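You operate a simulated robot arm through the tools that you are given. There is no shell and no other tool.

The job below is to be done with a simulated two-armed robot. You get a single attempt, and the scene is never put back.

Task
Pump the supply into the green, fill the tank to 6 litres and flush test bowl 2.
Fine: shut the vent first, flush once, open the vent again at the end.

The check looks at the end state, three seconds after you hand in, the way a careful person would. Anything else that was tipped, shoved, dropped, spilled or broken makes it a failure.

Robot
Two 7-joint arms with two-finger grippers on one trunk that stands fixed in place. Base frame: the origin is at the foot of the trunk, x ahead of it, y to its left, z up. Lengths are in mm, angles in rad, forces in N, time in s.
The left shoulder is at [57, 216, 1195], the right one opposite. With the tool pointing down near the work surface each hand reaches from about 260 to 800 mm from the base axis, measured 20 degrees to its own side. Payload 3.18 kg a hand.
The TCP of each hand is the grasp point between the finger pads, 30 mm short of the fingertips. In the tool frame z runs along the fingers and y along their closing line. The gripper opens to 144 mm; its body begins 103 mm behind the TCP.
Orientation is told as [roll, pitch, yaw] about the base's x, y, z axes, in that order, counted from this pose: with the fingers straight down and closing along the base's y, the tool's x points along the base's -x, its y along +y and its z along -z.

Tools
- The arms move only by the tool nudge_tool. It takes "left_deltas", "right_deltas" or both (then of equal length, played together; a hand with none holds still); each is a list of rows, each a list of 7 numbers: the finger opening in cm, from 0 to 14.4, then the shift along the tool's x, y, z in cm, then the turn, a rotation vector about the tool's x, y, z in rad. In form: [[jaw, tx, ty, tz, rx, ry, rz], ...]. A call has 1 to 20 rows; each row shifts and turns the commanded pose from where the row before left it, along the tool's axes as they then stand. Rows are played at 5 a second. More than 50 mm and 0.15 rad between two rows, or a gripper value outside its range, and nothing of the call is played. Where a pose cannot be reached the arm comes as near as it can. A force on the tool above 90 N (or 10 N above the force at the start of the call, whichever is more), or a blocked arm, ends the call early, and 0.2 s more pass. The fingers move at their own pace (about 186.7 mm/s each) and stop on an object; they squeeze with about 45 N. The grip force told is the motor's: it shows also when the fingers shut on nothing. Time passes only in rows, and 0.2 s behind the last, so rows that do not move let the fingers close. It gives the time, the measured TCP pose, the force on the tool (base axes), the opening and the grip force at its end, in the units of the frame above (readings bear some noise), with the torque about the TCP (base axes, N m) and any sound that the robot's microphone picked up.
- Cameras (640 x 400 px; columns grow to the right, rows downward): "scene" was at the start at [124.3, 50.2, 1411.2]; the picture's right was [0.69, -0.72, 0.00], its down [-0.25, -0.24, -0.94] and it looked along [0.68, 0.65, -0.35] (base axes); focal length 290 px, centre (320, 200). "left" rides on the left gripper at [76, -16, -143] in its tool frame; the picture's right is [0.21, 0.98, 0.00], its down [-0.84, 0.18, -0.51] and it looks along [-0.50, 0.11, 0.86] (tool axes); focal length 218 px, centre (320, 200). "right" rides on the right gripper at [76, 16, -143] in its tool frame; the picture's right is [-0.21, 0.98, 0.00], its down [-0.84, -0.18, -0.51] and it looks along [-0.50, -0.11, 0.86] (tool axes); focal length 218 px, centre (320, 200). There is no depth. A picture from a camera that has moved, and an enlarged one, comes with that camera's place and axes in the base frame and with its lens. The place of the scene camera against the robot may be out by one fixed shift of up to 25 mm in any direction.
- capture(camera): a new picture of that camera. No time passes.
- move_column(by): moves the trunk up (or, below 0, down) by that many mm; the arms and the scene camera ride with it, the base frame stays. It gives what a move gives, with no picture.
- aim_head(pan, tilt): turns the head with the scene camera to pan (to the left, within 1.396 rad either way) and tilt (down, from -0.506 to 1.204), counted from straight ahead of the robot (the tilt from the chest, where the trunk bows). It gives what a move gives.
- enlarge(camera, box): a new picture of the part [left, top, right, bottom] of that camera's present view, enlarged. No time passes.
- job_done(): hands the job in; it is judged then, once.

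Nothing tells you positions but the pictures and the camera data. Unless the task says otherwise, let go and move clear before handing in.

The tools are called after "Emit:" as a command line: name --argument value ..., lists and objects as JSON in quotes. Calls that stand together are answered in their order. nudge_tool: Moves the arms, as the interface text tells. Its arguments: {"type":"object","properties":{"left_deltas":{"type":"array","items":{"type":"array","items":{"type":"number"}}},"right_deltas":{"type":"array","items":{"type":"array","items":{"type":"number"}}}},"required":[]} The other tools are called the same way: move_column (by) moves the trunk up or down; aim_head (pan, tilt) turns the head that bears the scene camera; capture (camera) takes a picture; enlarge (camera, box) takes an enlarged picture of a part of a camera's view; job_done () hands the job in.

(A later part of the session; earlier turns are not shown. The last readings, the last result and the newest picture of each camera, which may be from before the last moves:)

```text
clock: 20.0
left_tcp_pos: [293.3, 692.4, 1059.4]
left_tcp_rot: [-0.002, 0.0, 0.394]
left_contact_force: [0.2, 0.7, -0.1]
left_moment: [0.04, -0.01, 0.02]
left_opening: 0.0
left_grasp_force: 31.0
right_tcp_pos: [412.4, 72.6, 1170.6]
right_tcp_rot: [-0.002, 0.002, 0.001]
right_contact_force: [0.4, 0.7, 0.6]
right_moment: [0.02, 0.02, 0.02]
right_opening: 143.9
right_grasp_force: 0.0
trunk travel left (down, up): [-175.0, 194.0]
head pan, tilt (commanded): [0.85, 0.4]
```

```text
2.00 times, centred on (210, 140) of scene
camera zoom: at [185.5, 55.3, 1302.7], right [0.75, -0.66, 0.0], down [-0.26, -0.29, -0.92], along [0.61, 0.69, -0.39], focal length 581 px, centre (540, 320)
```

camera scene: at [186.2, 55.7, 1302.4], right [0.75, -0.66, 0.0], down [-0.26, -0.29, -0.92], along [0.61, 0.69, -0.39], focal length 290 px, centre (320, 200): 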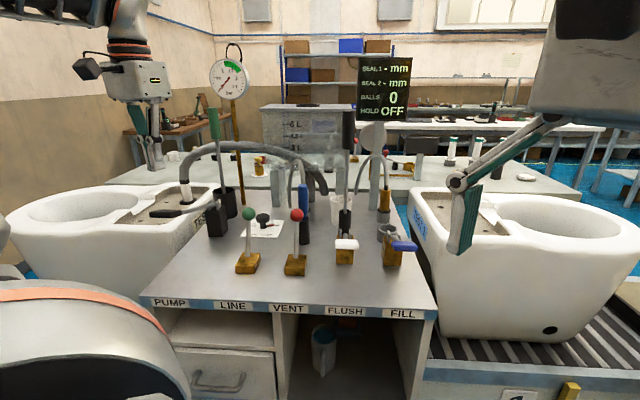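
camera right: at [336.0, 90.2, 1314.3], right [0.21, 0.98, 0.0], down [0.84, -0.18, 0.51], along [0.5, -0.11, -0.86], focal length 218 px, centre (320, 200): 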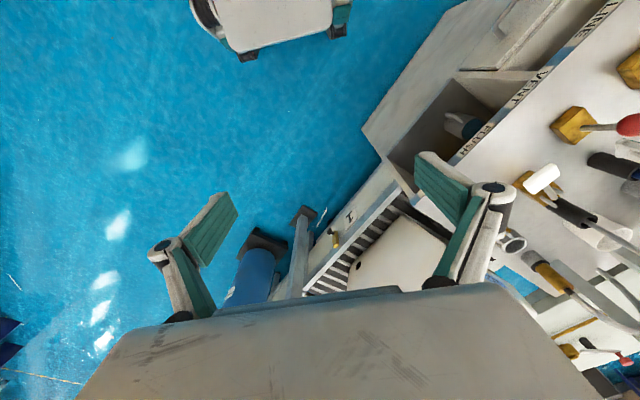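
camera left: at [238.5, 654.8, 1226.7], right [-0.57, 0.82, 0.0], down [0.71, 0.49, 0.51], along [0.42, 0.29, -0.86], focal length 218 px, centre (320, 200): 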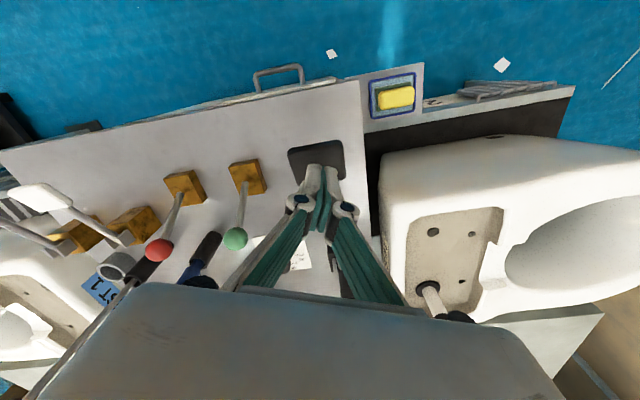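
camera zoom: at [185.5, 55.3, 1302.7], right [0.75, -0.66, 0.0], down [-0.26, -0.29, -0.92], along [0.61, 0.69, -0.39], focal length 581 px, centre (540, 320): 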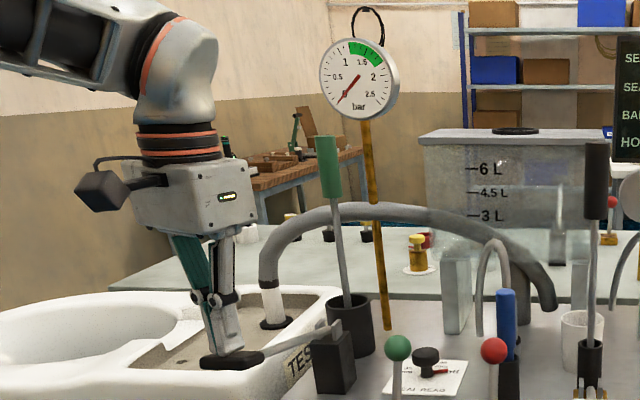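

Emit:
nudge_tool --left_deltas '[[0, 0, 0, 1, 0, 0, 0], [0, 0, 0, 1, 0, 0, 0], [0, 0, 0, 1, 0, 0, 0], [0, 0, 0, 0, 0, 0, 0]]'

Emit:
enlarge --camera "scene" --box '[90, 40, 330, 240]'

```text
clock: 21.0
left_tcp_pos: [294.5, 693.0, 1029.1]
left_tcp_rot: [0.001, 0.001, 0.396]
left_contact_force: [0.5, 0.2, 2.2]
left_moment: [-0.03, -0.03, -0.01]
left_opening: 0.0
left_grasp_force: 30.3
right_tcp_pos: [413.9, 75.0, 1170.5]
right_tcp_rot: [0.0, 0.0, -0.001]
right_contact_force: [0.1, 0.0, 0.3]
right_moment: [0.01, -0.01, 0.03]
right_opening: 144.0
right_grasp_force: 0.1
trunk travel left (down, up): [-175.0, 194.0]
head pan, tilt (commanded): [0.85, 0.4]
```

```text
2.00 times, centred on (210, 140) of scene
camera zoom: at [185.4, 55.3, 1302.7], right [0.75, -0.66, 0.0], down [-0.26, -0.29, -0.92], along [0.61, 0.69, -0.39], focal length 581 px, centre (540, 320)
```

zoom: 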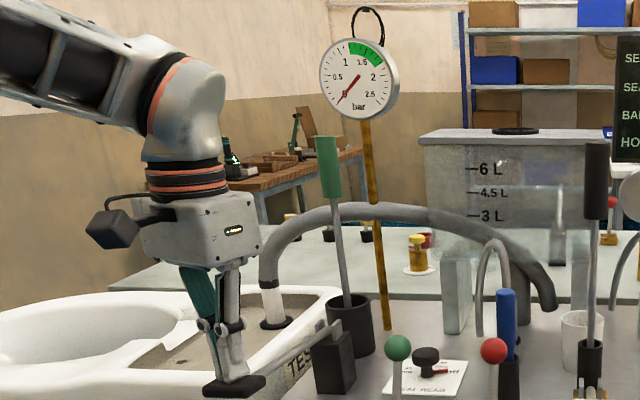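

The lever moves down easily. I'll continue the stroke and watch the gauge.

Emit:
nudge_tool --left_deltas '[[0, 0, 0, 1, 0, 0, 0], [0, 0, 0, 1, 0, 0, 0], [0, 0, 0, 1, 0, 0, 0], [0, 0, 0, 1, 0, 0, 0], [0, 0, 0, 0, 0, 0, 0]]'

Emit:
enlarge --camera "scene" --box '[90, 40, 330, 240]'

Emit:
capture --camera "left"

```text
clock: 22.2
left_tcp_pos: [294.1, 693.5, 989.4]
left_tcp_rot: [0.0, 0.001, 0.396]
left_contact_force: [-1.4, -0.1, 2.0]
left_moment: [0.03, -0.02, 0.01]
left_opening: 0.3
left_grasp_force: 30.9
right_tcp_pos: [412.9, 74.7, 1171.2]
right_tcp_rot: [0.002, 0.001, 0.0]
right_contact_force: [-0.7, -0.8, 0.2]
right_moment: [-0.03, 0.01, 0.0]
right_opening: 144.1
right_grasp_force: 0.1
trunk travel left (down, up): [-175.0, 194.0]
head pan, tilt (commanded): [0.85, 0.4]
```

```text
2.00 times, centred on (210, 140) of scene
camera zoom: at [185.4, 55.1, 1302.8], right [0.75, -0.66, 0.0], down [-0.26, -0.29, -0.92], along [0.61, 0.69, -0.39], focal length 581 px, centre (540, 320)
```

zoom: 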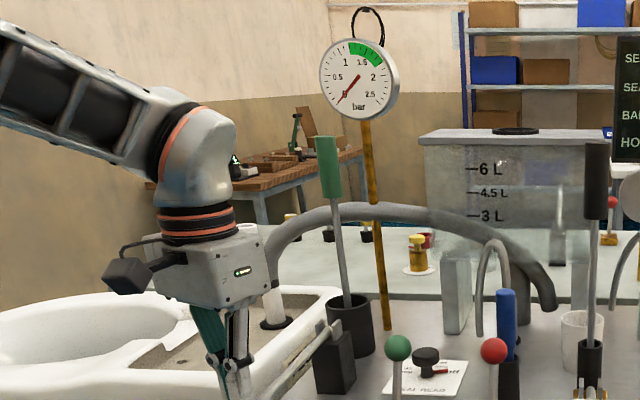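

```text
taken
camera left: at [232.2, 648.4, 1131.5], right [-0.57, 0.82, 0.0], down [0.71, 0.49, 0.51], along [0.42, 0.29, -0.86], focal length 218 px, centre (320, 200)
```

left: 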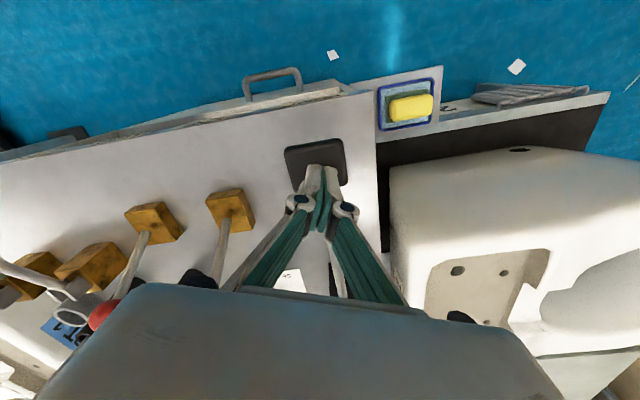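

Emit:
nudge_tool --left_deltas '[[0, 0, 0, 1, 0, 0, 0], [0, 0, 0, 1, 0, 0, 0], [0, 0, 0, 1, 0, 0, 0], [0, 0, 0, 0, 0, 0, 0]]'

Emit:
enlarge --camera "scene" --box '[90, 40, 330, 240]'

Emit:
capture --camera "left"

```text
clock: 23.2
left_tcp_pos: [293.7, 693.1, 960.2]
left_tcp_rot: [0.0, 0.001, 0.395]
left_contact_force: [-0.1, 0.4, 2.9]
left_moment: [0.06, -0.04, -0.01]
left_opening: 0.0
left_grasp_force: 30.7
right_tcp_pos: [411.7, 73.8, 1171.9]
right_tcp_rot: [-0.001, -0.001, 0.0]
right_contact_force: [-0.2, 0.3, -0.2]
right_moment: [0.0, -0.01, 0.02]
right_opening: 143.9
right_grasp_force: 0.1
trunk travel left (down, up): [-175.0, 194.0]
head pan, tilt (commanded): [0.85, 0.4]
```

```text
2.00 times, centred on (210, 140) of scene
camera zoom: at [185.3, 55.1, 1302.8], right [0.75, -0.66, 0.0], down [-0.26, -0.29, -0.92], along [0.61, 0.69, -0.39], focal length 581 px, centre (540, 320)
```

zoom: 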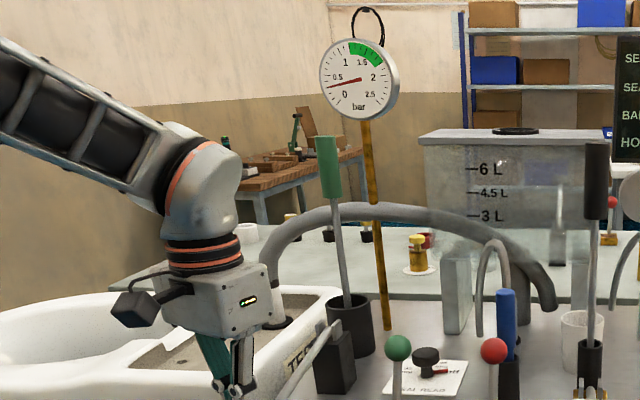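

```text
taken
camera left: at [231.4, 648.0, 1101.9], right [-0.57, 0.82, 0.0], down [0.71, 0.49, 0.51], along [0.42, 0.29, -0.86], focal length 218 px, centre (320, 200)
```

left: 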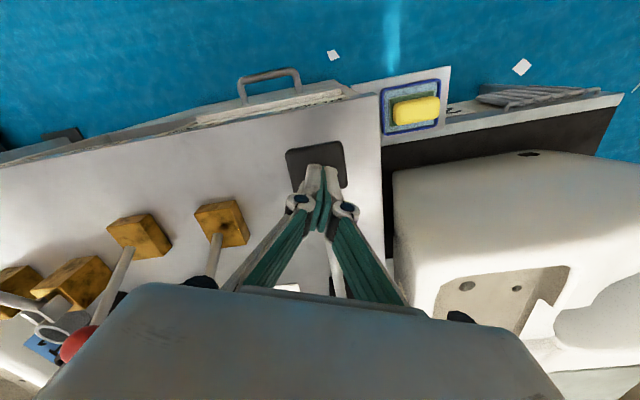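

The gauge jumped on that stroke. I'll zoom in on it to see how much one stroke adds.

Emit:
enlarge --camera "scene" --box '[198, 50, 262, 106]'

```text
7.14 times, centred on (230, 78) of scene
camera zoom: at [185.3, 55.1, 1302.8], right [0.75, -0.66, 0.0], down [-0.26, -0.29, -0.92], along [0.61, 0.69, -0.39], focal length 2074 px, centre (963, 1071)
```

zoom: 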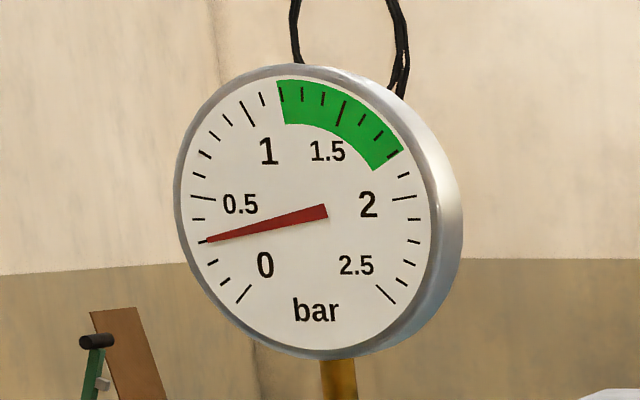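

Each stroke adds about 0.3 bar, and the green runs from about 1.2 to 1.8. I'll raise the hand to see whether the lever returns by itself.

Emit:
nudge_tool --left_deltas '[[0, 0, 0, -3.5, 0, 0, 0], [0, 0, 0, -3.5, 0, 0, 0], [0, 0, 0, -3.5, 0, 0, 0], [0, 0, 0, 0, 0, 0, 0]]'

Emit:
enlarge --camera "scene" --box '[90, 40, 330, 240]'

Emit:
capture --camera "left"

```text
clock: 24.2
left_tcp_pos: [293.0, 691.3, 1065.3]
left_tcp_rot: [0.001, -0.001, 0.396]
left_contact_force: [-0.5, 1.4, 0.5]
left_moment: [-0.02, 0.05, -0.01]
left_opening: 0.0
left_grasp_force: 30.6
right_tcp_pos: [413.5, 73.1, 1170.5]
right_tcp_rot: [0.0, 0.0, 0.001]
right_contact_force: [0.9, -0.2, 0.6]
right_moment: [-0.01, 0.02, 0.03]
right_opening: 143.9
right_grasp_force: 0.0
trunk travel left (down, up): [-175.0, 194.0]
head pan, tilt (commanded): [0.85, 0.4]
```

```text
2.00 times, centred on (210, 140) of scene
camera zoom: at [185.4, 55.4, 1302.7], right [0.75, -0.66, 0.0], down [-0.26, -0.29, -0.92], along [0.61, 0.69, -0.39], focal length 581 px, centre (540, 320)
```

zoom: 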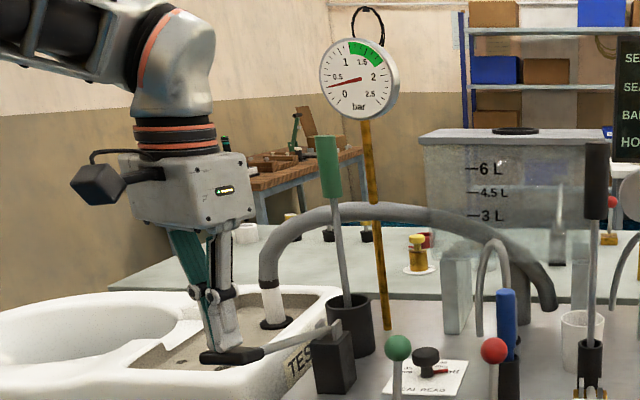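

```text
taken
camera left: at [230.8, 646.8, 1207.5], right [-0.57, 0.82, 0.0], down [0.71, 0.49, 0.51], along [0.42, 0.29, -0.86], focal length 218 px, centre (320, 200)
```

left: 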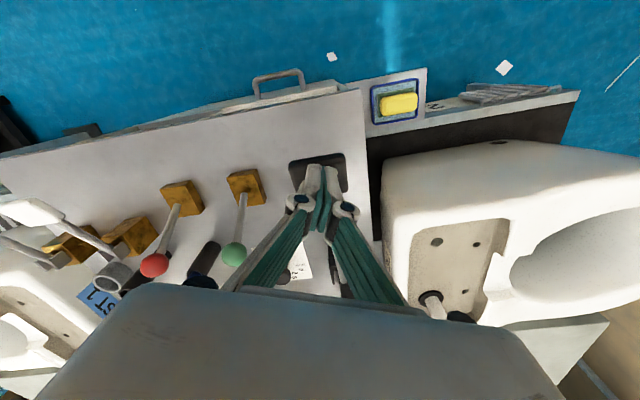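

The lever springs back and the pressure holds at 0.3. I'll do two more full strokes.

Emit:
nudge_tool --left_deltas '[[0, 0, 0, 3.5, 0, 0, 0], [0, 0, 0, 3.5, 0, 0, 0], [0, 0, 0, 3.5, 0, 0, 0], [0, 0, 0, 0, 0, 0, 0], [0, 0, 0, -3.5, 0, 0, 0], [0, 0, 0, -3.5, 0, 0, 0], [0, 0, 0, -3.5, 0, 0, 0], [0, 0, 0, 0, 0, 0, 0], [0, 0, 0, 3.5, 0, 0, 0], [0, 0, 0, 3.5, 0, 0, 0], [0, 0, 0, 3.5, 0, 0, 0], [0, 0, 0, 0, 0, 0, 0], [0, 0, 0, -3.5, 0, 0, 0], [0, 0, 0, -3.5, 0, 0, 0], [0, 0, 0, -3.5, 0, 0, 0], [0, 0, 0, 0, 0, 0, 0]]'

Emit:
enlarge --camera "scene" --box '[198, 50, 262, 106]'

Emit:
capture --camera "scene"

```text
clock: 27.6
left_tcp_pos: [295.1, 692.1, 1063.4]
left_tcp_rot: [0.001, 0.001, 0.397]
left_contact_force: [0.3, 0.4, 1.0]
left_moment: [0.03, 0.0, -0.01]
left_opening: 0.0
left_grasp_force: 30.6
right_tcp_pos: [413.4, 73.1, 1170.3]
right_tcp_rot: [0.002, 0.0, 0.0]
right_contact_force: [-0.4, -0.5, -0.1]
right_moment: [-0.02, 0.02, -0.04]
right_opening: 144.2
right_grasp_force: 0.1
trunk travel left (down, up): [-175.0, 194.0]
head pan, tilt (commanded): [0.85, 0.4]
```

```text
7.14 times, centred on (230, 78) of scene
camera zoom: at [185.6, 55.4, 1302.6], right [0.75, -0.66, 0.0], down [-0.26, -0.29, -0.92], along [0.61, 0.69, -0.39], focal length 2074 px, centre (963, 1071)
```

zoom: 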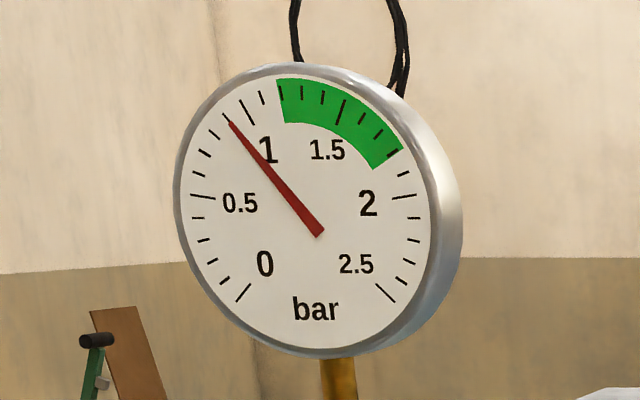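

```text
taken
camera scene: at [185.6, 55.4, 1302.6], right [0.75, -0.66, 0.0], down [-0.26, -0.29, -0.92], along [0.61, 0.69, -0.39], focal length 290 px, centre (320, 200)
```

scene: 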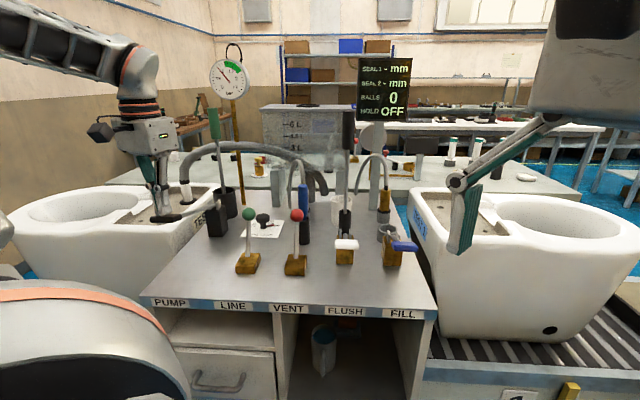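

The gauge reads 0.9 bar after three strokes. Two more should bring it to about 1.5, mid-green.

Emit:
nudge_tool --left_deltas '[[0, 0, 0, 3.5, 0, 0, 0], [0, 0, 0, 3.5, 0, 0, 0], [0, 0, 0, 3.5, 0, 0, 0], [0, 0, 0, 0, 0, 0, 0], [0, 0, 0, -3.5, 0, 0, 0], [0, 0, 0, -3.5, 0, 0, 0], [0, 0, 0, -3.5, 0, 0, 0], [0, 0, 0, 0, 0, 0, 0], [0, 0, 0, 3.5, 0, 0, 0], [0, 0, 0, 3.5, 0, 0, 0], [0, 0, 0, 3.5, 0, 0, 0], [0, 0, 0, 0, 0, 0, 0], [0, 0, 0, -3.5, 0, 0, 0], [0, 0, 0, -3.5, 0, 0, 0], [0, 0, 0, -3.5, 0, 0, 0], [0, 0, 0, 0, 0, 0, 0]]'

Emit:
enlarge --camera "scene" --box '[198, 50, 262, 106]'

Emit:
capture --camera "scene"

```text
clock: 31.0
left_tcp_pos: [292.9, 690.7, 1065.6]
left_tcp_rot: [0.0, 0.001, 0.397]
left_contact_force: [0.1, 0.9, 0.7]
left_moment: [0.05, 0.04, -0.01]
left_opening: 0.3
left_grasp_force: 30.4
right_tcp_pos: [412.8, 74.6, 1171.5]
right_tcp_rot: [-0.001, 0.002, 0.0]
right_contact_force: [0.7, 0.1, -0.1]
right_moment: [0.01, 0.02, 0.0]
right_opening: 143.9
right_grasp_force: 0.0
trunk travel left (down, up): [-175.0, 194.0]
head pan, tilt (commanded): [0.85, 0.4]
```

```text
7.14 times, centred on (230, 78) of scene
camera zoom: at [185.5, 55.4, 1302.7], right [0.75, -0.66, 0.0], down [-0.26, -0.29, -0.92], along [0.61, 0.69, -0.39], focal length 2074 px, centre (963, 1071)
```

zoom: 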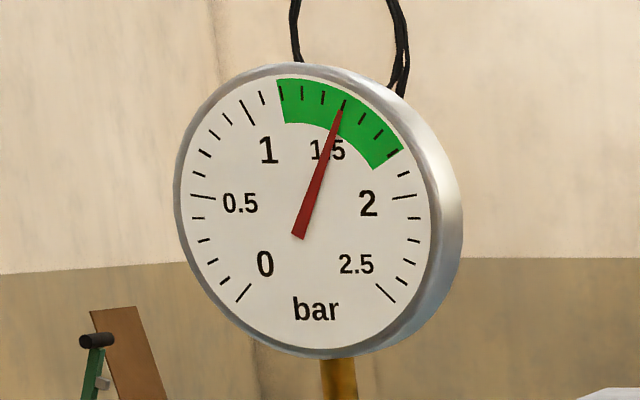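

```text
taken
camera scene: at [185.5, 55.4, 1302.7], right [0.75, -0.66, 0.0], down [-0.26, -0.29, -0.92], along [0.61, 0.69, -0.39], focal length 290 px, centre (320, 200)
```

scene: 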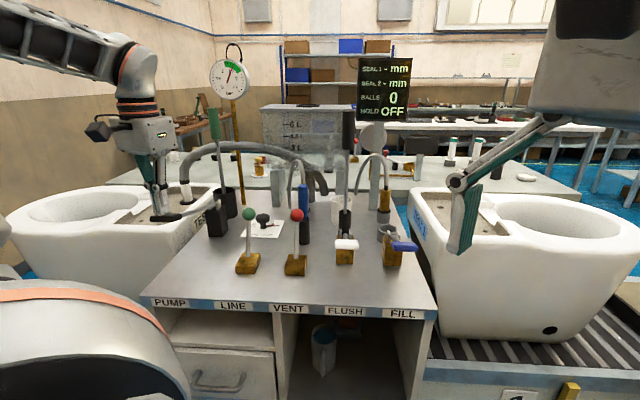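

The supply is at 1.5 bar, in the green. Now I'll raise the left hand and carry it along the front of the bench to above the FILL pad, moving the right arm out of the way at the same time.

Emit:
nudge_tool --left_deltas '[[0, 0, 0, -4.2, 0, 0, 0], [0, 0, 0, -4.3, 0, 0, 0], [0, -1.857, -4.185, 0, 0, 0, 0], [0, -1.857, -4.185, 0, 0, 0, 0], [0, -1.857, -4.185, 0, 0, 0, 0], [0, -1.857, -4.185, 0, 0, 0, 0], [0, -1.857, -4.185, 0, 0, 0, 0], [0, -1.857, -4.185, 0, 0, 0, 0]]' --right_deltas '[[14.4, 0, -2.5, 0, 0, 0, 0], [14.4, 0, -2.5, 0, 0, 0, 0], [14.4, 0, -2.5, 0, 0, 0, 0], [14.4, 0, -2.5, 0, 0, 0, 0], [14.4, 0, -2.5, 0, 0, 0, 0], [14.4, 0, -2.5, 0, 0, 0, 0], [14.4, 0, 0, 0, 0, 0, 0], [14.4, 0, 0, 0, 0, 0, 0]]'

Emit:
capture --camera "scene"

Emit:
capture --camera "left"

```text
clock: 32.8
left_tcp_pos: [495.3, 503.4, 1146.4]
left_tcp_rot: [0.0, 0.001, 0.398]
left_contact_force: [0.4, -0.1, 0.3]
left_moment: [0.01, 0.07, -0.01]
left_opening: 0.0
left_grasp_force: 31.2
right_tcp_pos: [413.8, -77.7, 1172.1]
right_tcp_rot: [0.0, 0.001, 0.001]
right_contact_force: [0.2, 0.1, -0.1]
right_moment: [0.0, 0.05, -0.01]
right_opening: 144.2
right_grasp_force: 0.0
trunk travel left (down, up): [-175.0, 194.0]
head pan, tilt (commanded): [0.85, 0.4]
```

```text
taken
camera scene: at [186.6, 54.9, 1302.4], right [0.75, -0.66, 0.0], down [-0.26, -0.29, -0.92], along [0.61, 0.69, -0.39], focal length 290 px, centre (320, 200)
```

scene: 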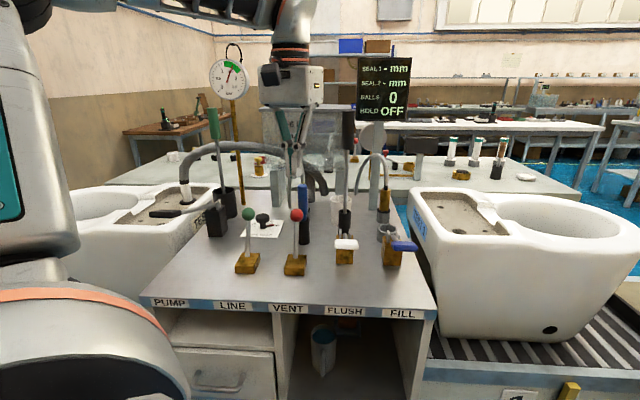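

```text
taken
camera left: at [433.9, 459.6, 1289.5], right [-0.57, 0.82, 0.0], down [0.71, 0.49, 0.51], along [0.42, 0.29, -0.86], focal length 218 px, centre (320, 200)
```

left: 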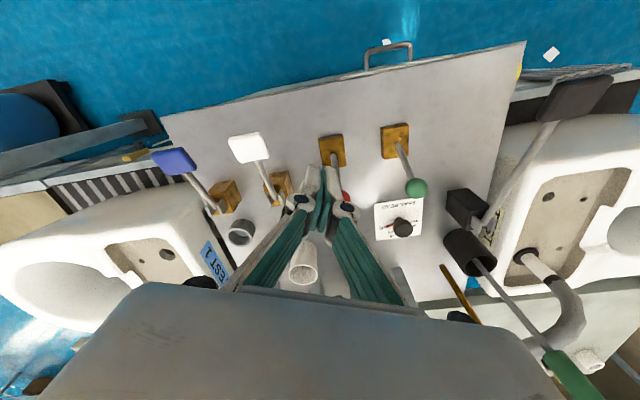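

Emit:
nudge_tool --left_deltas '[[0, -1.8, -4.19, 0, 0, 0, 0], [0, -1.8, -4.19, 0, 0, 0, 0], [0, -1.8, -4.19, 0, 0, 0, 0], [0, -1.8, -4.19, 0, 0, 0, 0], [0, -1.8, -4.18, 0, 0, 0, 0], [0, 0, 0, 3, 0, 0, 0], [0, 0, 0, 3, 0, 0, 0], [0, 0, 0, 0, 0, 0, 0]]'

Emit:
capture --camera "scene"

Emit:
capture --camera "left"

```text
clock: 34.6
left_tcp_pos: [618.1, 416.4, 1106.3]
left_tcp_rot: [-0.001, -0.003, 0.396]
left_contact_force: [-0.1, -0.5, 0.9]
left_moment: [0.02, -0.04, 0.0]
left_opening: 0.0
left_grasp_force: 30.8
left hand out of reach, approached as far as the arm can: row 1, 2, 3, 4
right_tcp_pos: [410.8, -77.3, 1173.4]
right_tcp_rot: [0.003, -0.002, -0.001]
right_contact_force: [-1.2, -0.6, -0.4]
right_moment: [0.04, -0.02, 0.01]
right_opening: 143.9
right_grasp_force: 0.1
trunk travel left (down, up): [-175.0, 194.0]
head pan, tilt (commanded): [0.85, 0.4]
```

```text
taken
camera scene: at [184.0, 54.5, 1303.2], right [0.75, -0.66, 0.0], down [-0.26, -0.29, -0.92], along [0.61, 0.69, -0.39], focal length 290 px, centre (320, 200)
```

scene: 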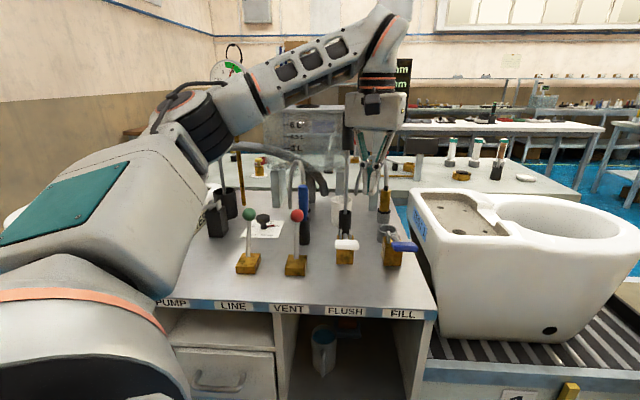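

```text
taken
camera left: at [555.9, 372.9, 1249.1], right [-0.57, 0.82, 0.0], down [0.71, 0.49, 0.51], along [0.42, 0.29, -0.86], focal length 218 px, centre (320, 200)
```

left: 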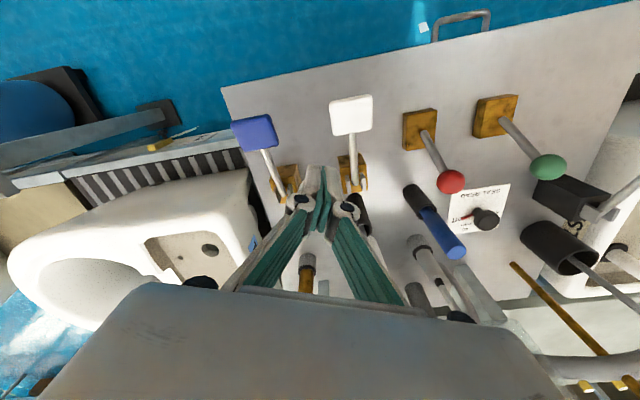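

Emit:
nudge_tool --left_deltas '[[0, -0.35, -2.71, 0, 0, 0, 0], [0, -0.35, -2.71, 0, 0, 0, 0], [0, -0.35, -2.71, 0, 0, 0, 0], [0, 0, 0, 0, 0, 0, 0]]'

Emit:
capture --camera "left"

Emit:
capture --camera "right"

```text
clock: 35.6
left_tcp_pos: [662.6, 345.8, 1105.4]
left_tcp_rot: [-0.001, -0.001, 0.396]
left_contact_force: [-1.4, -0.3, -0.9]
left_moment: [-0.02, -0.02, 0.03]
left_opening: 0.0
left_grasp_force: 30.8
right_tcp_pos: [411.6, -75.5, 1172.9]
right_tcp_rot: [0.001, 0.001, -0.001]
right_contact_force: [1.0, 0.6, 0.5]
right_moment: [0.0, -0.05, -0.01]
right_opening: 143.8
right_grasp_force: 0.0
trunk travel left (down, up): [-175.0, 194.0]
head pan, tilt (commanded): [0.85, 0.4]
```

```text
taken
camera left: at [599.0, 301.9, 1249.1], right [-0.57, 0.82, 0.0], down [0.71, 0.49, 0.51], along [0.42, 0.29, -0.86], focal length 218 px, centre (320, 200)
```

left: 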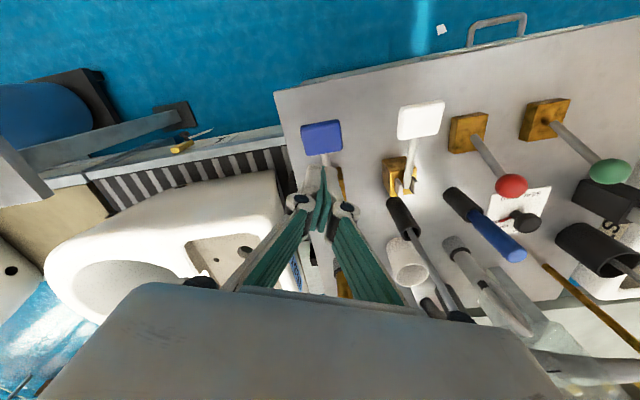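

```text
taken
camera right: at [336.0, -58.9, 1315.8], right [0.21, 0.98, 0.0], down [0.84, -0.18, 0.51], along [0.5, -0.11, -0.86], focal length 218 px, centre (320, 200)
```

right: 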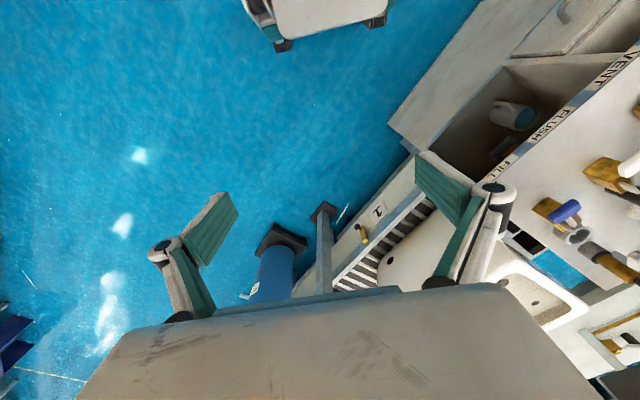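

Emit:
capture --camera "scene"

```text
taken
camera scene: at [185.0, 55.8, 1302.9], right [0.75, -0.66, 0.0], down [-0.26, -0.29, -0.92], along [0.61, 0.69, -0.39], focal length 290 px, centre (320, 200)
```

scene: 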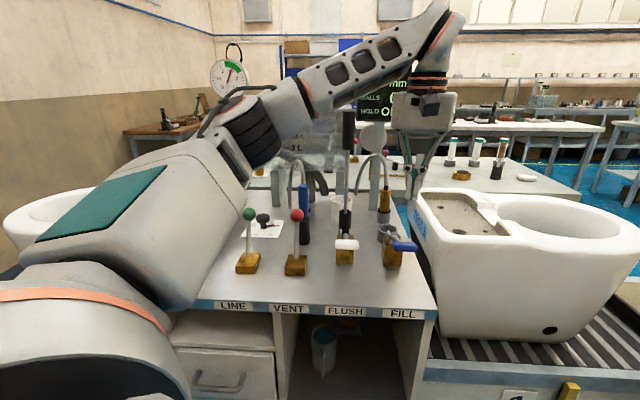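

The tank is hidden behind the forearm from here. I'll go down to just above the FILL pad and see whether the tank marks come into view.

Emit:
nudge_tool --left_deltas '[[0, 0.6, 0, 3, 0, 0, 0], [0, 0, 0, 3, 0, 0, 0], [0, 0, 0, 2.3, 0, 0, 0], [0, 0, 0, 0, 0, 0, 0]]'

Emit:
capture --camera "left"

Emit:
capture --camera "scene"

```text
clock: 36.6
left_tcp_pos: [660.0, 349.9, 1041.9]
left_tcp_rot: [0.003, 0.002, 0.395]
left_contact_force: [-0.5, -0.6, 0.6]
left_moment: [0.02, 0.02, 0.0]
left_opening: 0.0
left_grasp_force: 31.0
left hand out of reach, approached as far as the arm can: row 3
right_tcp_pos: [412.8, -75.3, 1173.5]
right_tcp_rot: [0.0, 0.002, 0.0]
right_contact_force: [-1.0, -0.7, 0.5]
right_moment: [0.01, 0.03, 0.01]
right_opening: 144.2
right_grasp_force: 0.1
trunk travel left (down, up): [-175.0, 194.0]
head pan, tilt (commanded): [0.85, 0.4]
```

```text
taken
camera left: at [598.1, 304.2, 1185.1], right [-0.57, 0.82, 0.0], down [0.71, 0.49, 0.51], along [0.42, 0.29, -0.86], focal length 218 px, centre (320, 200)
```

left: 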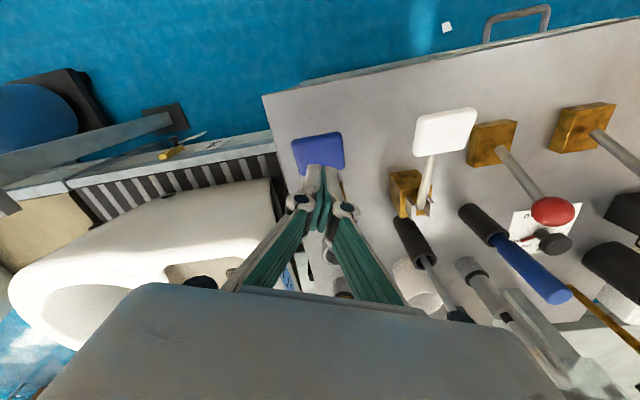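

```text
taken
camera scene: at [185.6, 55.3, 1302.7], right [0.75, -0.66, 0.0], down [-0.26, -0.29, -0.92], along [0.61, 0.69, -0.39], focal length 290 px, centre (320, 200)
```

scene: 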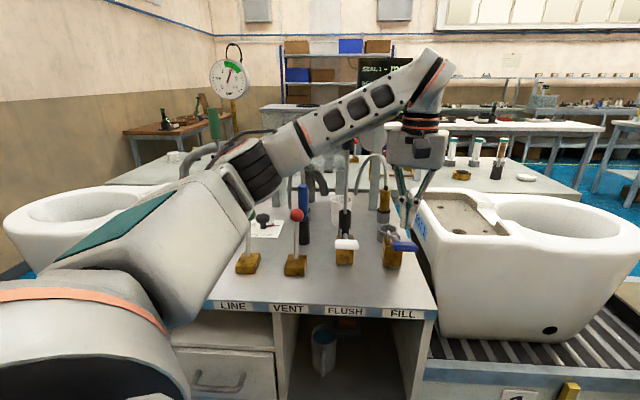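

The arm is again at a joint limit just above the pad. Turning the wrist back helped before, so I'll take the yaw to zero here.

Emit:
nudge_tool --left_deltas '[[0, 0, 0, 0, 0, 0, 0.13], [0, 0, 0, 0, 0, 0, 0.13], [0, 0, 0, 0, 0, 0, 0.135], [0, 0, 0, 0, 0, 0, 0]]'

```text
clock: 37.6
left_tcp_pos: [660.3, 349.2, 1041.5]
left_tcp_rot: [-0.002, -0.001, -0.002]
left_contact_force: [-0.4, 0.2, -0.5]
left_moment: [0.01, -0.01, -0.03]
left_opening: 0.2
left_grasp_force: 30.8
right_tcp_pos: [413.1, -76.2, 1172.6]
right_tcp_rot: [0.001, 0.0, 0.001]
right_contact_force: [-0.4, 0.1, -0.6]
right_moment: [-0.02, 0.04, 0.0]
right_opening: 144.2
right_grasp_force: 0.1
trunk travel left (down, up): [-175.0, 194.0]
head pan, tilt (commanded): [0.85, 0.4]
```

Emit:
nudge_tool --left_deltas '[[0, 0.4, -0.5, 0, 0, 0, 0], [0, 0, 0, 1, 0, 0, 0], [0, 0, 0, 1, 0, 0, 0], [0, 0, 0, 0, 0, 0, 0]]'

Emit:
capture --camera "left"

Emit:
capture --camera "scene"

```text
clock: 38.6
left_tcp_pos: [657.6, 344.4, 1020.9]
left_tcp_rot: [-0.001, -0.003, 0.002]
left_contact_force: [-0.2, 0.9, 0.5]
left_moment: [0.0, -0.03, -0.03]
left_opening: 0.0
left_grasp_force: 31.0
right_tcp_pos: [411.8, -75.2, 1172.2]
right_tcp_rot: [0.001, -0.001, 0.002]
right_contact_force: [0.2, 0.4, -0.4]
right_moment: [-0.02, -0.01, -0.03]
right_opening: 144.3
right_grasp_force: 0.1
trunk travel left (down, up): [-175.0, 194.0]
head pan, tilt (commanded): [0.85, 0.4]
```

```text
taken
camera left: at [582.1, 327.9, 1163.7], right [-0.21, 0.98, 0.0], down [0.84, 0.18, 0.51], along [0.5, 0.11, -0.86], focal length 218 px, centre (320, 200)
```

left: 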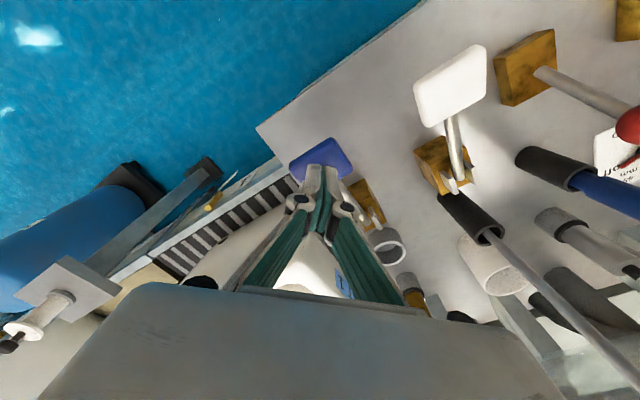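

```text
taken
camera scene: at [185.5, 55.4, 1302.7], right [0.75, -0.66, 0.0], down [-0.26, -0.29, -0.92], along [0.61, 0.69, -0.39], focal length 290 px, centre (320, 200)
```

scene: 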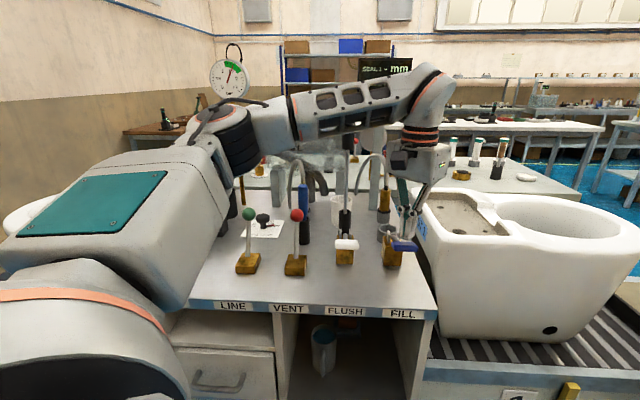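

The finger is over the FILL pad, but the forearm hides the tank. Raising the trunk lifts the camera over the arm, so I'll do that and then lower the hand again.

Emit:
move_column --by 150

Emit:
capture --camera "scene"

```text
clock: 40.4
left_tcp_pos: [657.1, 343.7, 1171.5]
left_tcp_rot: [-0.001, 0.0, 0.001]
left_contact_force: [0.2, -0.6, -0.5]
left_moment: [0.03, -0.03, 0.02]
left_opening: 0.0
left_grasp_force: 31.1
right_tcp_pos: [412.2, -75.8, 1321.0]
right_tcp_rot: [0.0, 0.001, -0.001]
right_contact_force: [0.0, 0.5, 0.0]
right_moment: [-0.03, 0.01, -0.02]
right_opening: 143.9
right_grasp_force: 0.1
trunk travel left (down, up): [-325.0, 44.0]
head pan, tilt (commanded): [0.85, 0.4]
```

```text
taken
camera scene: at [107.9, 55.3, 1458.5], right [0.75, -0.66, 0.0], down [-0.26, -0.29, -0.92], along [0.61, 0.69, -0.39], focal length 290 px, centre (320, 200)
```

scene: 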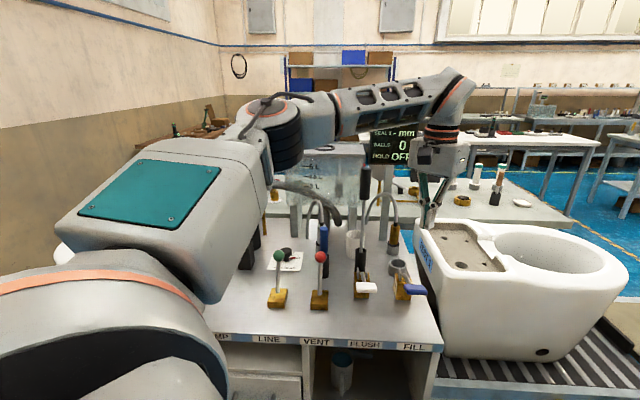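

Emit:
nudge_tool --left_deltas '[[0, 0, 0, 3, 0, 0, 0], [0, 0, 0, 3, 0, 0, 0], [0, 0, 0, 3, 0, 0, 0], [0, 0, 0, 3, 0, 0, 0], [0, 0, 0, 0, 0, 0, 0]]'

Emit:
capture --camera "scene"

Emit:
capture --camera "left"

```text
clock: 41.6
left_tcp_pos: [657.7, 351.5, 1108.0]
left_tcp_rot: [0.001, 0.001, 0.002]
left_contact_force: [-0.2, -0.8, -0.3]
left_moment: [-0.04, 0.01, 0.01]
left_opening: 0.0
left_grasp_force: 31.1
left hand out of reach, approached as far as the arm can: row 3, 4
right_tcp_pos: [412.1, -76.2, 1321.3]
right_tcp_rot: [0.001, -0.001, 0.001]
right_contact_force: [0.3, 0.4, 0.2]
right_moment: [0.01, 0.0, 0.02]
right_opening: 143.9
right_grasp_force: 0.0
trunk travel left (down, up): [-325.0, 44.0]
head pan, tilt (commanded): [0.85, 0.4]
```

```text
taken
camera scene: at [107.5, 55.1, 1458.6], right [0.75, -0.66, 0.0], down [-0.26, -0.29, -0.92], along [0.61, 0.69, -0.39], focal length 290 px, centre (320, 200)
```

scene: 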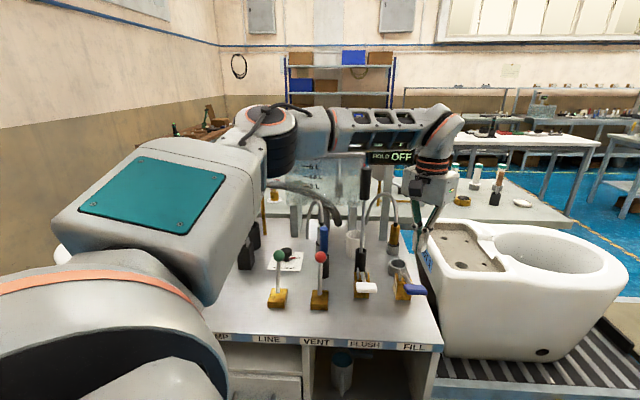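

```text
taken
camera left: at [582.6, 336.2, 1250.7], right [-0.21, 0.98, 0.0], down [0.84, 0.18, 0.51], along [0.5, 0.11, -0.86], focal length 218 px, centre (320, 200)
```

left: 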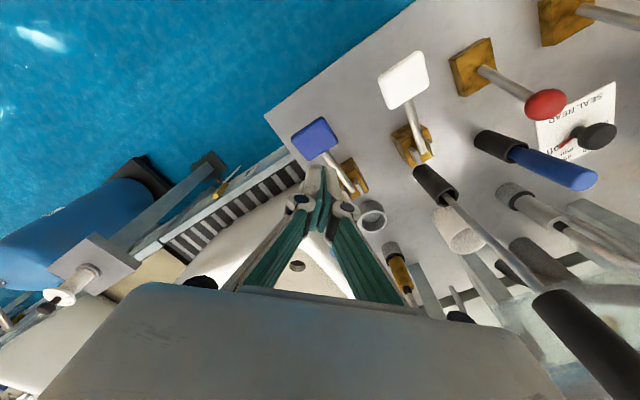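

Emit:
nudge_tool --left_deltas '[[0, 0, 0, 0, 0, 0, 0.13], [0, 0, 0, 0, 0, 0, 0.13], [0, 0, 0, 0, 0, 0, 0.13], [0, 0, 0, 1.5, 0, 0, 0], [0, 0, 0, 1.5, 0, 0, 0], [0, 0, 0, 1.5, 0, 0, 0], [0, 0, 0, 0, 0, 0, 0]]'

Emit:
capture --camera "scene"

```text
clock: 43.2
left_tcp_pos: [657.4, 351.9, 1063.5]
left_tcp_rot: [0.001, -0.002, -0.388]
left_contact_force: [-0.2, -0.2, 0.4]
left_moment: [0.0, 0.01, -0.01]
left_opening: 0.2
left_grasp_force: 31.0
right_tcp_pos: [412.9, -75.4, 1321.1]
right_tcp_rot: [0.0, 0.001, 0.0]
right_contact_force: [-0.7, 0.1, -0.3]
right_moment: [0.0, 0.03, 0.0]
right_opening: 144.0
right_grasp_force: 0.1
trunk travel left (down, up): [-325.0, 44.0]
head pan, tilt (commanded): [0.85, 0.4]
```

```text
taken
camera scene: at [107.7, 55.3, 1458.6], right [0.75, -0.66, 0.0], down [-0.26, -0.29, -0.92], along [0.61, 0.69, -0.39], focal length 290 px, centre (320, 200)
```

scene: 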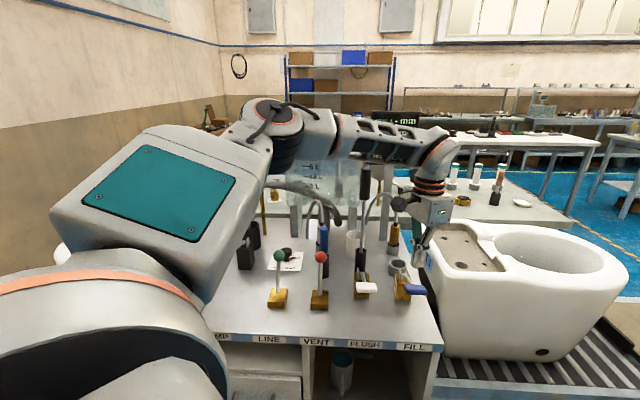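

Turning the wrist further gives the reach I need. I'll check what I can see of the tank from here.

Emit:
enlarge --camera "scene" --box '[240, 90, 400, 240]'

Emit:
capture --camera "left"

```text
2.67 times, centred on (320, 165) of scene
camera zoom: at [107.7, 55.3, 1458.6], right [0.75, -0.66, 0.0], down [-0.26, -0.29, -0.92], along [0.61, 0.69, -0.39], focal length 774 px, centre (320, 293)
```

zoom: 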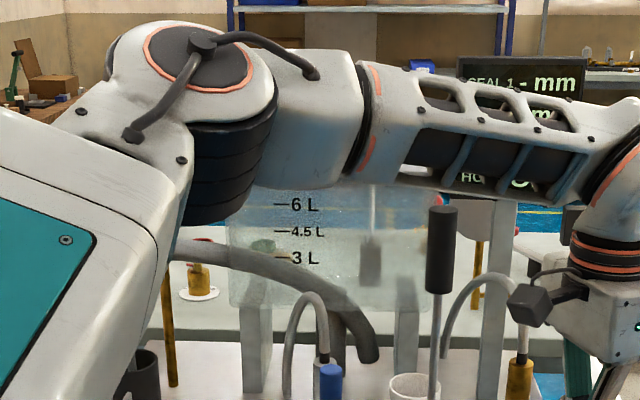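

```text
taken
camera left: at [582.2, 366.2, 1207.0], right [0.18, 0.98, 0.0], down [0.85, -0.15, 0.51], along [0.5, -0.09, -0.86], focal length 218 px, centre (320, 200)
```

left: 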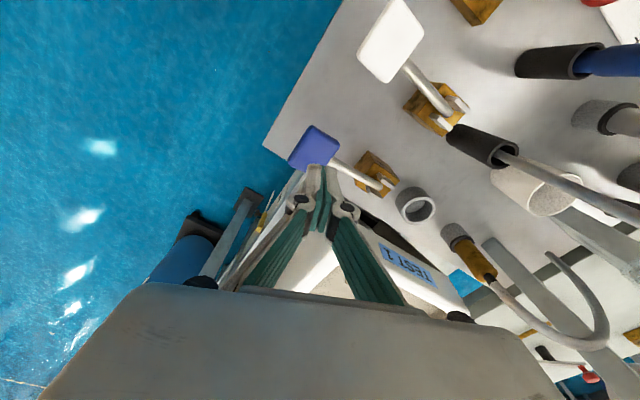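

All three tank marks show under the forearm. I'll centre over the pad and go down until contact.

Emit:
nudge_tool --left_deltas '[[0, 0.2, -0.84, 0, 0, 0, 0], [0, 0, 0, 1.5, 0, 0, 0], [0, 0, 0, 1.5, 0, 0, 0], [0, 0, 0, 1.5, 0, 0, 0], [0, 0, 0, 0, 0, 0, 0]]'

Emit:
enlarge --camera "scene" --box '[240, 90, 440, 310]'

Emit:
capture --camera "left"

```text
clock: 44.4
left_tcp_pos: [652.1, 343.2, 1019.2]
left_tcp_rot: [0.0, -0.002, -0.388]
left_contact_force: [0.7, 0.3, 0.9]
left_moment: [0.02, -0.03, 0.02]
left_opening: 0.3
left_grasp_force: 30.7
right_tcp_pos: [411.4, -77.5, 1322.6]
right_tcp_rot: [-0.001, -0.001, 0.0]
right_contact_force: [0.2, 0.0, -1.0]
right_moment: [0.03, -0.01, 0.01]
right_opening: 143.9
right_grasp_force: 0.1
trunk travel left (down, up): [-325.0, 44.0]
head pan, tilt (commanded): [0.85, 0.4]
```

```text
1.82 times, centred on (340, 200) of scene
camera zoom: at [107.5, 55.2, 1458.6], right [0.75, -0.66, 0.0], down [-0.26, -0.29, -0.92], along [0.61, 0.69, -0.39], focal length 528 px, centre (284, 200)
```

zoom: 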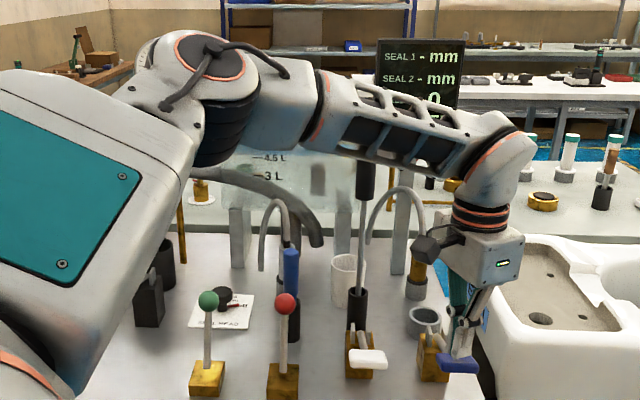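

```text
taken
camera left: at [575.9, 357.8, 1160.5], right [0.18, 0.98, 0.0], down [0.85, -0.15, 0.51], along [0.5, -0.09, -0.86], focal length 218 px, centre (320, 200)
```

left: 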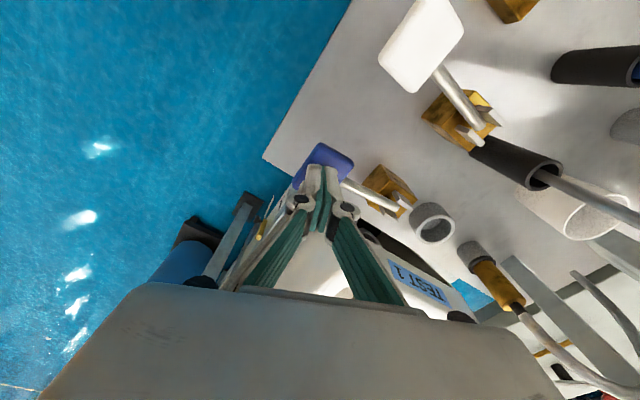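

The forearm now just covers the 6 L mark. I'll turn the wrist a little further to shift the elbow.

Emit:
nudge_tool --left_deltas '[[0, 0, 0, 0, 0, 0, 0.13], [0, 0, 0, 0, 0, 0, 0.13], [0, 0, 0, 0, 0, 0, 0.13], [0, 0, 0, 0, 0, 0, 0]]'

Emit:
enlarge --camera "scene" --box '[240, 90, 440, 310]'

```text
clock: 45.4
left_tcp_pos: [652.2, 344.7, 1019.2]
left_tcp_rot: [0.0, -0.002, -0.78]
left_contact_force: [-0.5, -0.5, -1.2]
left_moment: [0.01, 0.01, 0.01]
left_opening: 0.1
left_grasp_force: 30.7
right_tcp_pos: [411.8, -74.8, 1321.1]
right_tcp_rot: [0.001, 0.0, -0.001]
right_contact_force: [0.7, 0.9, -0.3]
right_moment: [-0.01, 0.01, -0.02]
right_opening: 144.2
right_grasp_force: 0.1
trunk travel left (down, up): [-325.0, 44.0]
head pan, tilt (commanded): [0.85, 0.4]
```

```text
1.82 times, centred on (340, 200) of scene
camera zoom: at [107.8, 55.4, 1458.6], right [0.75, -0.66, 0.0], down [-0.26, -0.29, -0.92], along [0.61, 0.69, -0.39], focal length 528 px, centre (284, 200)
```

zoom: 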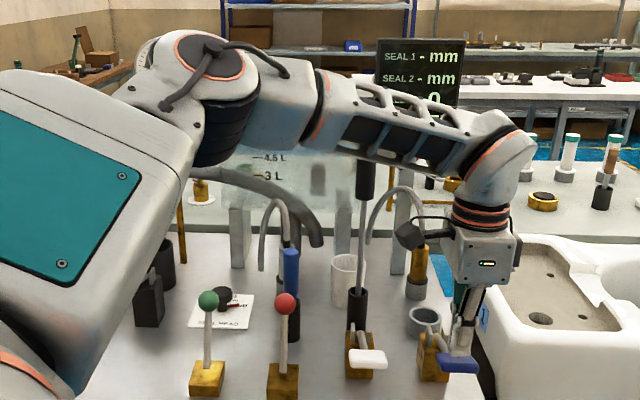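

Emit:
move_column --by 44

Emit:
nudge_tool --left_deltas '[[0, 0, 0, 2.2, 0, 0, 0], [0, 0, 0, 2.2, 0, 0, 0], [0, 0, 0, 0, 0, 0, 0]]'

Emit:
enlarge --camera "scene" --box '[240, 90, 440, 310]'

Emit:
capture --camera "scene"

```text
clock: 46.2
left_tcp_pos: [651.9, 344.5, 1062.4]
left_tcp_rot: [0.0, -0.001, -0.779]
left_contact_force: [-0.6, -0.5, 0.1]
left_moment: [0.0, 0.02, 0.0]
left_opening: 0.2
left_grasp_force: 30.0
right_tcp_pos: [411.8, -76.5, 1364.3]
right_tcp_rot: [0.0, -0.001, -0.001]
right_contact_force: [0.1, -0.2, 0.8]
right_moment: [0.03, -0.04, 0.0]
right_opening: 144.2
right_grasp_force: 0.1
trunk travel left (down, up): [-369.0, 0.0]
head pan, tilt (commanded): [0.85, 0.4]
```

```text
clock: 47.0
left_tcp_pos: [639.8, 348.3, 1022.2]
left_tcp_rot: [-0.001, -0.002, -0.778]
left_contact_force: [-0.1, 0.3, -0.2]
left_moment: [0.0, -0.01, 0.0]
left_opening: 0.3
left_grasp_force: 30.0
left hand out of reach, approached as far as the arm can: row 1, 2
right_tcp_pos: [411.1, -75.8, 1365.2]
right_tcp_rot: [0.001, -0.001, -0.001]
right_contact_force: [-0.1, -0.5, 0.1]
right_moment: [-0.02, 0.01, 0.02]
right_opening: 143.9
right_grasp_force: 0.0
trunk travel left (down, up): [-369.0, 0.0]
head pan, tilt (commanded): [0.85, 0.4]
```

```text
1.82 times, centred on (340, 200) of scene
camera zoom: at [108.2, 55.3, 1501.6], right [0.75, -0.66, 0.0], down [-0.26, -0.29, -0.92], along [0.61, 0.69, -0.39], focal length 528 px, centre (284, 200)
```

zoom: 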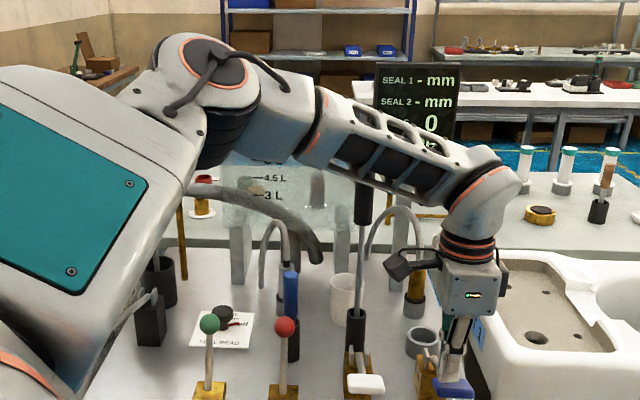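

```text
taken
camera scene: at [108.2, 55.3, 1501.6], right [0.75, -0.66, 0.0], down [-0.26, -0.29, -0.92], along [0.61, 0.69, -0.39], focal length 290 px, centre (320, 200)
```

scene: 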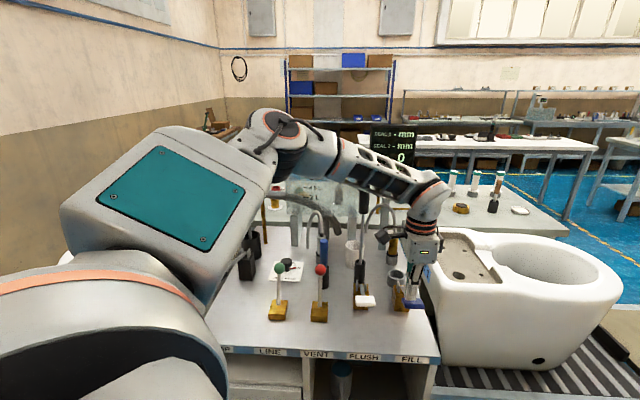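

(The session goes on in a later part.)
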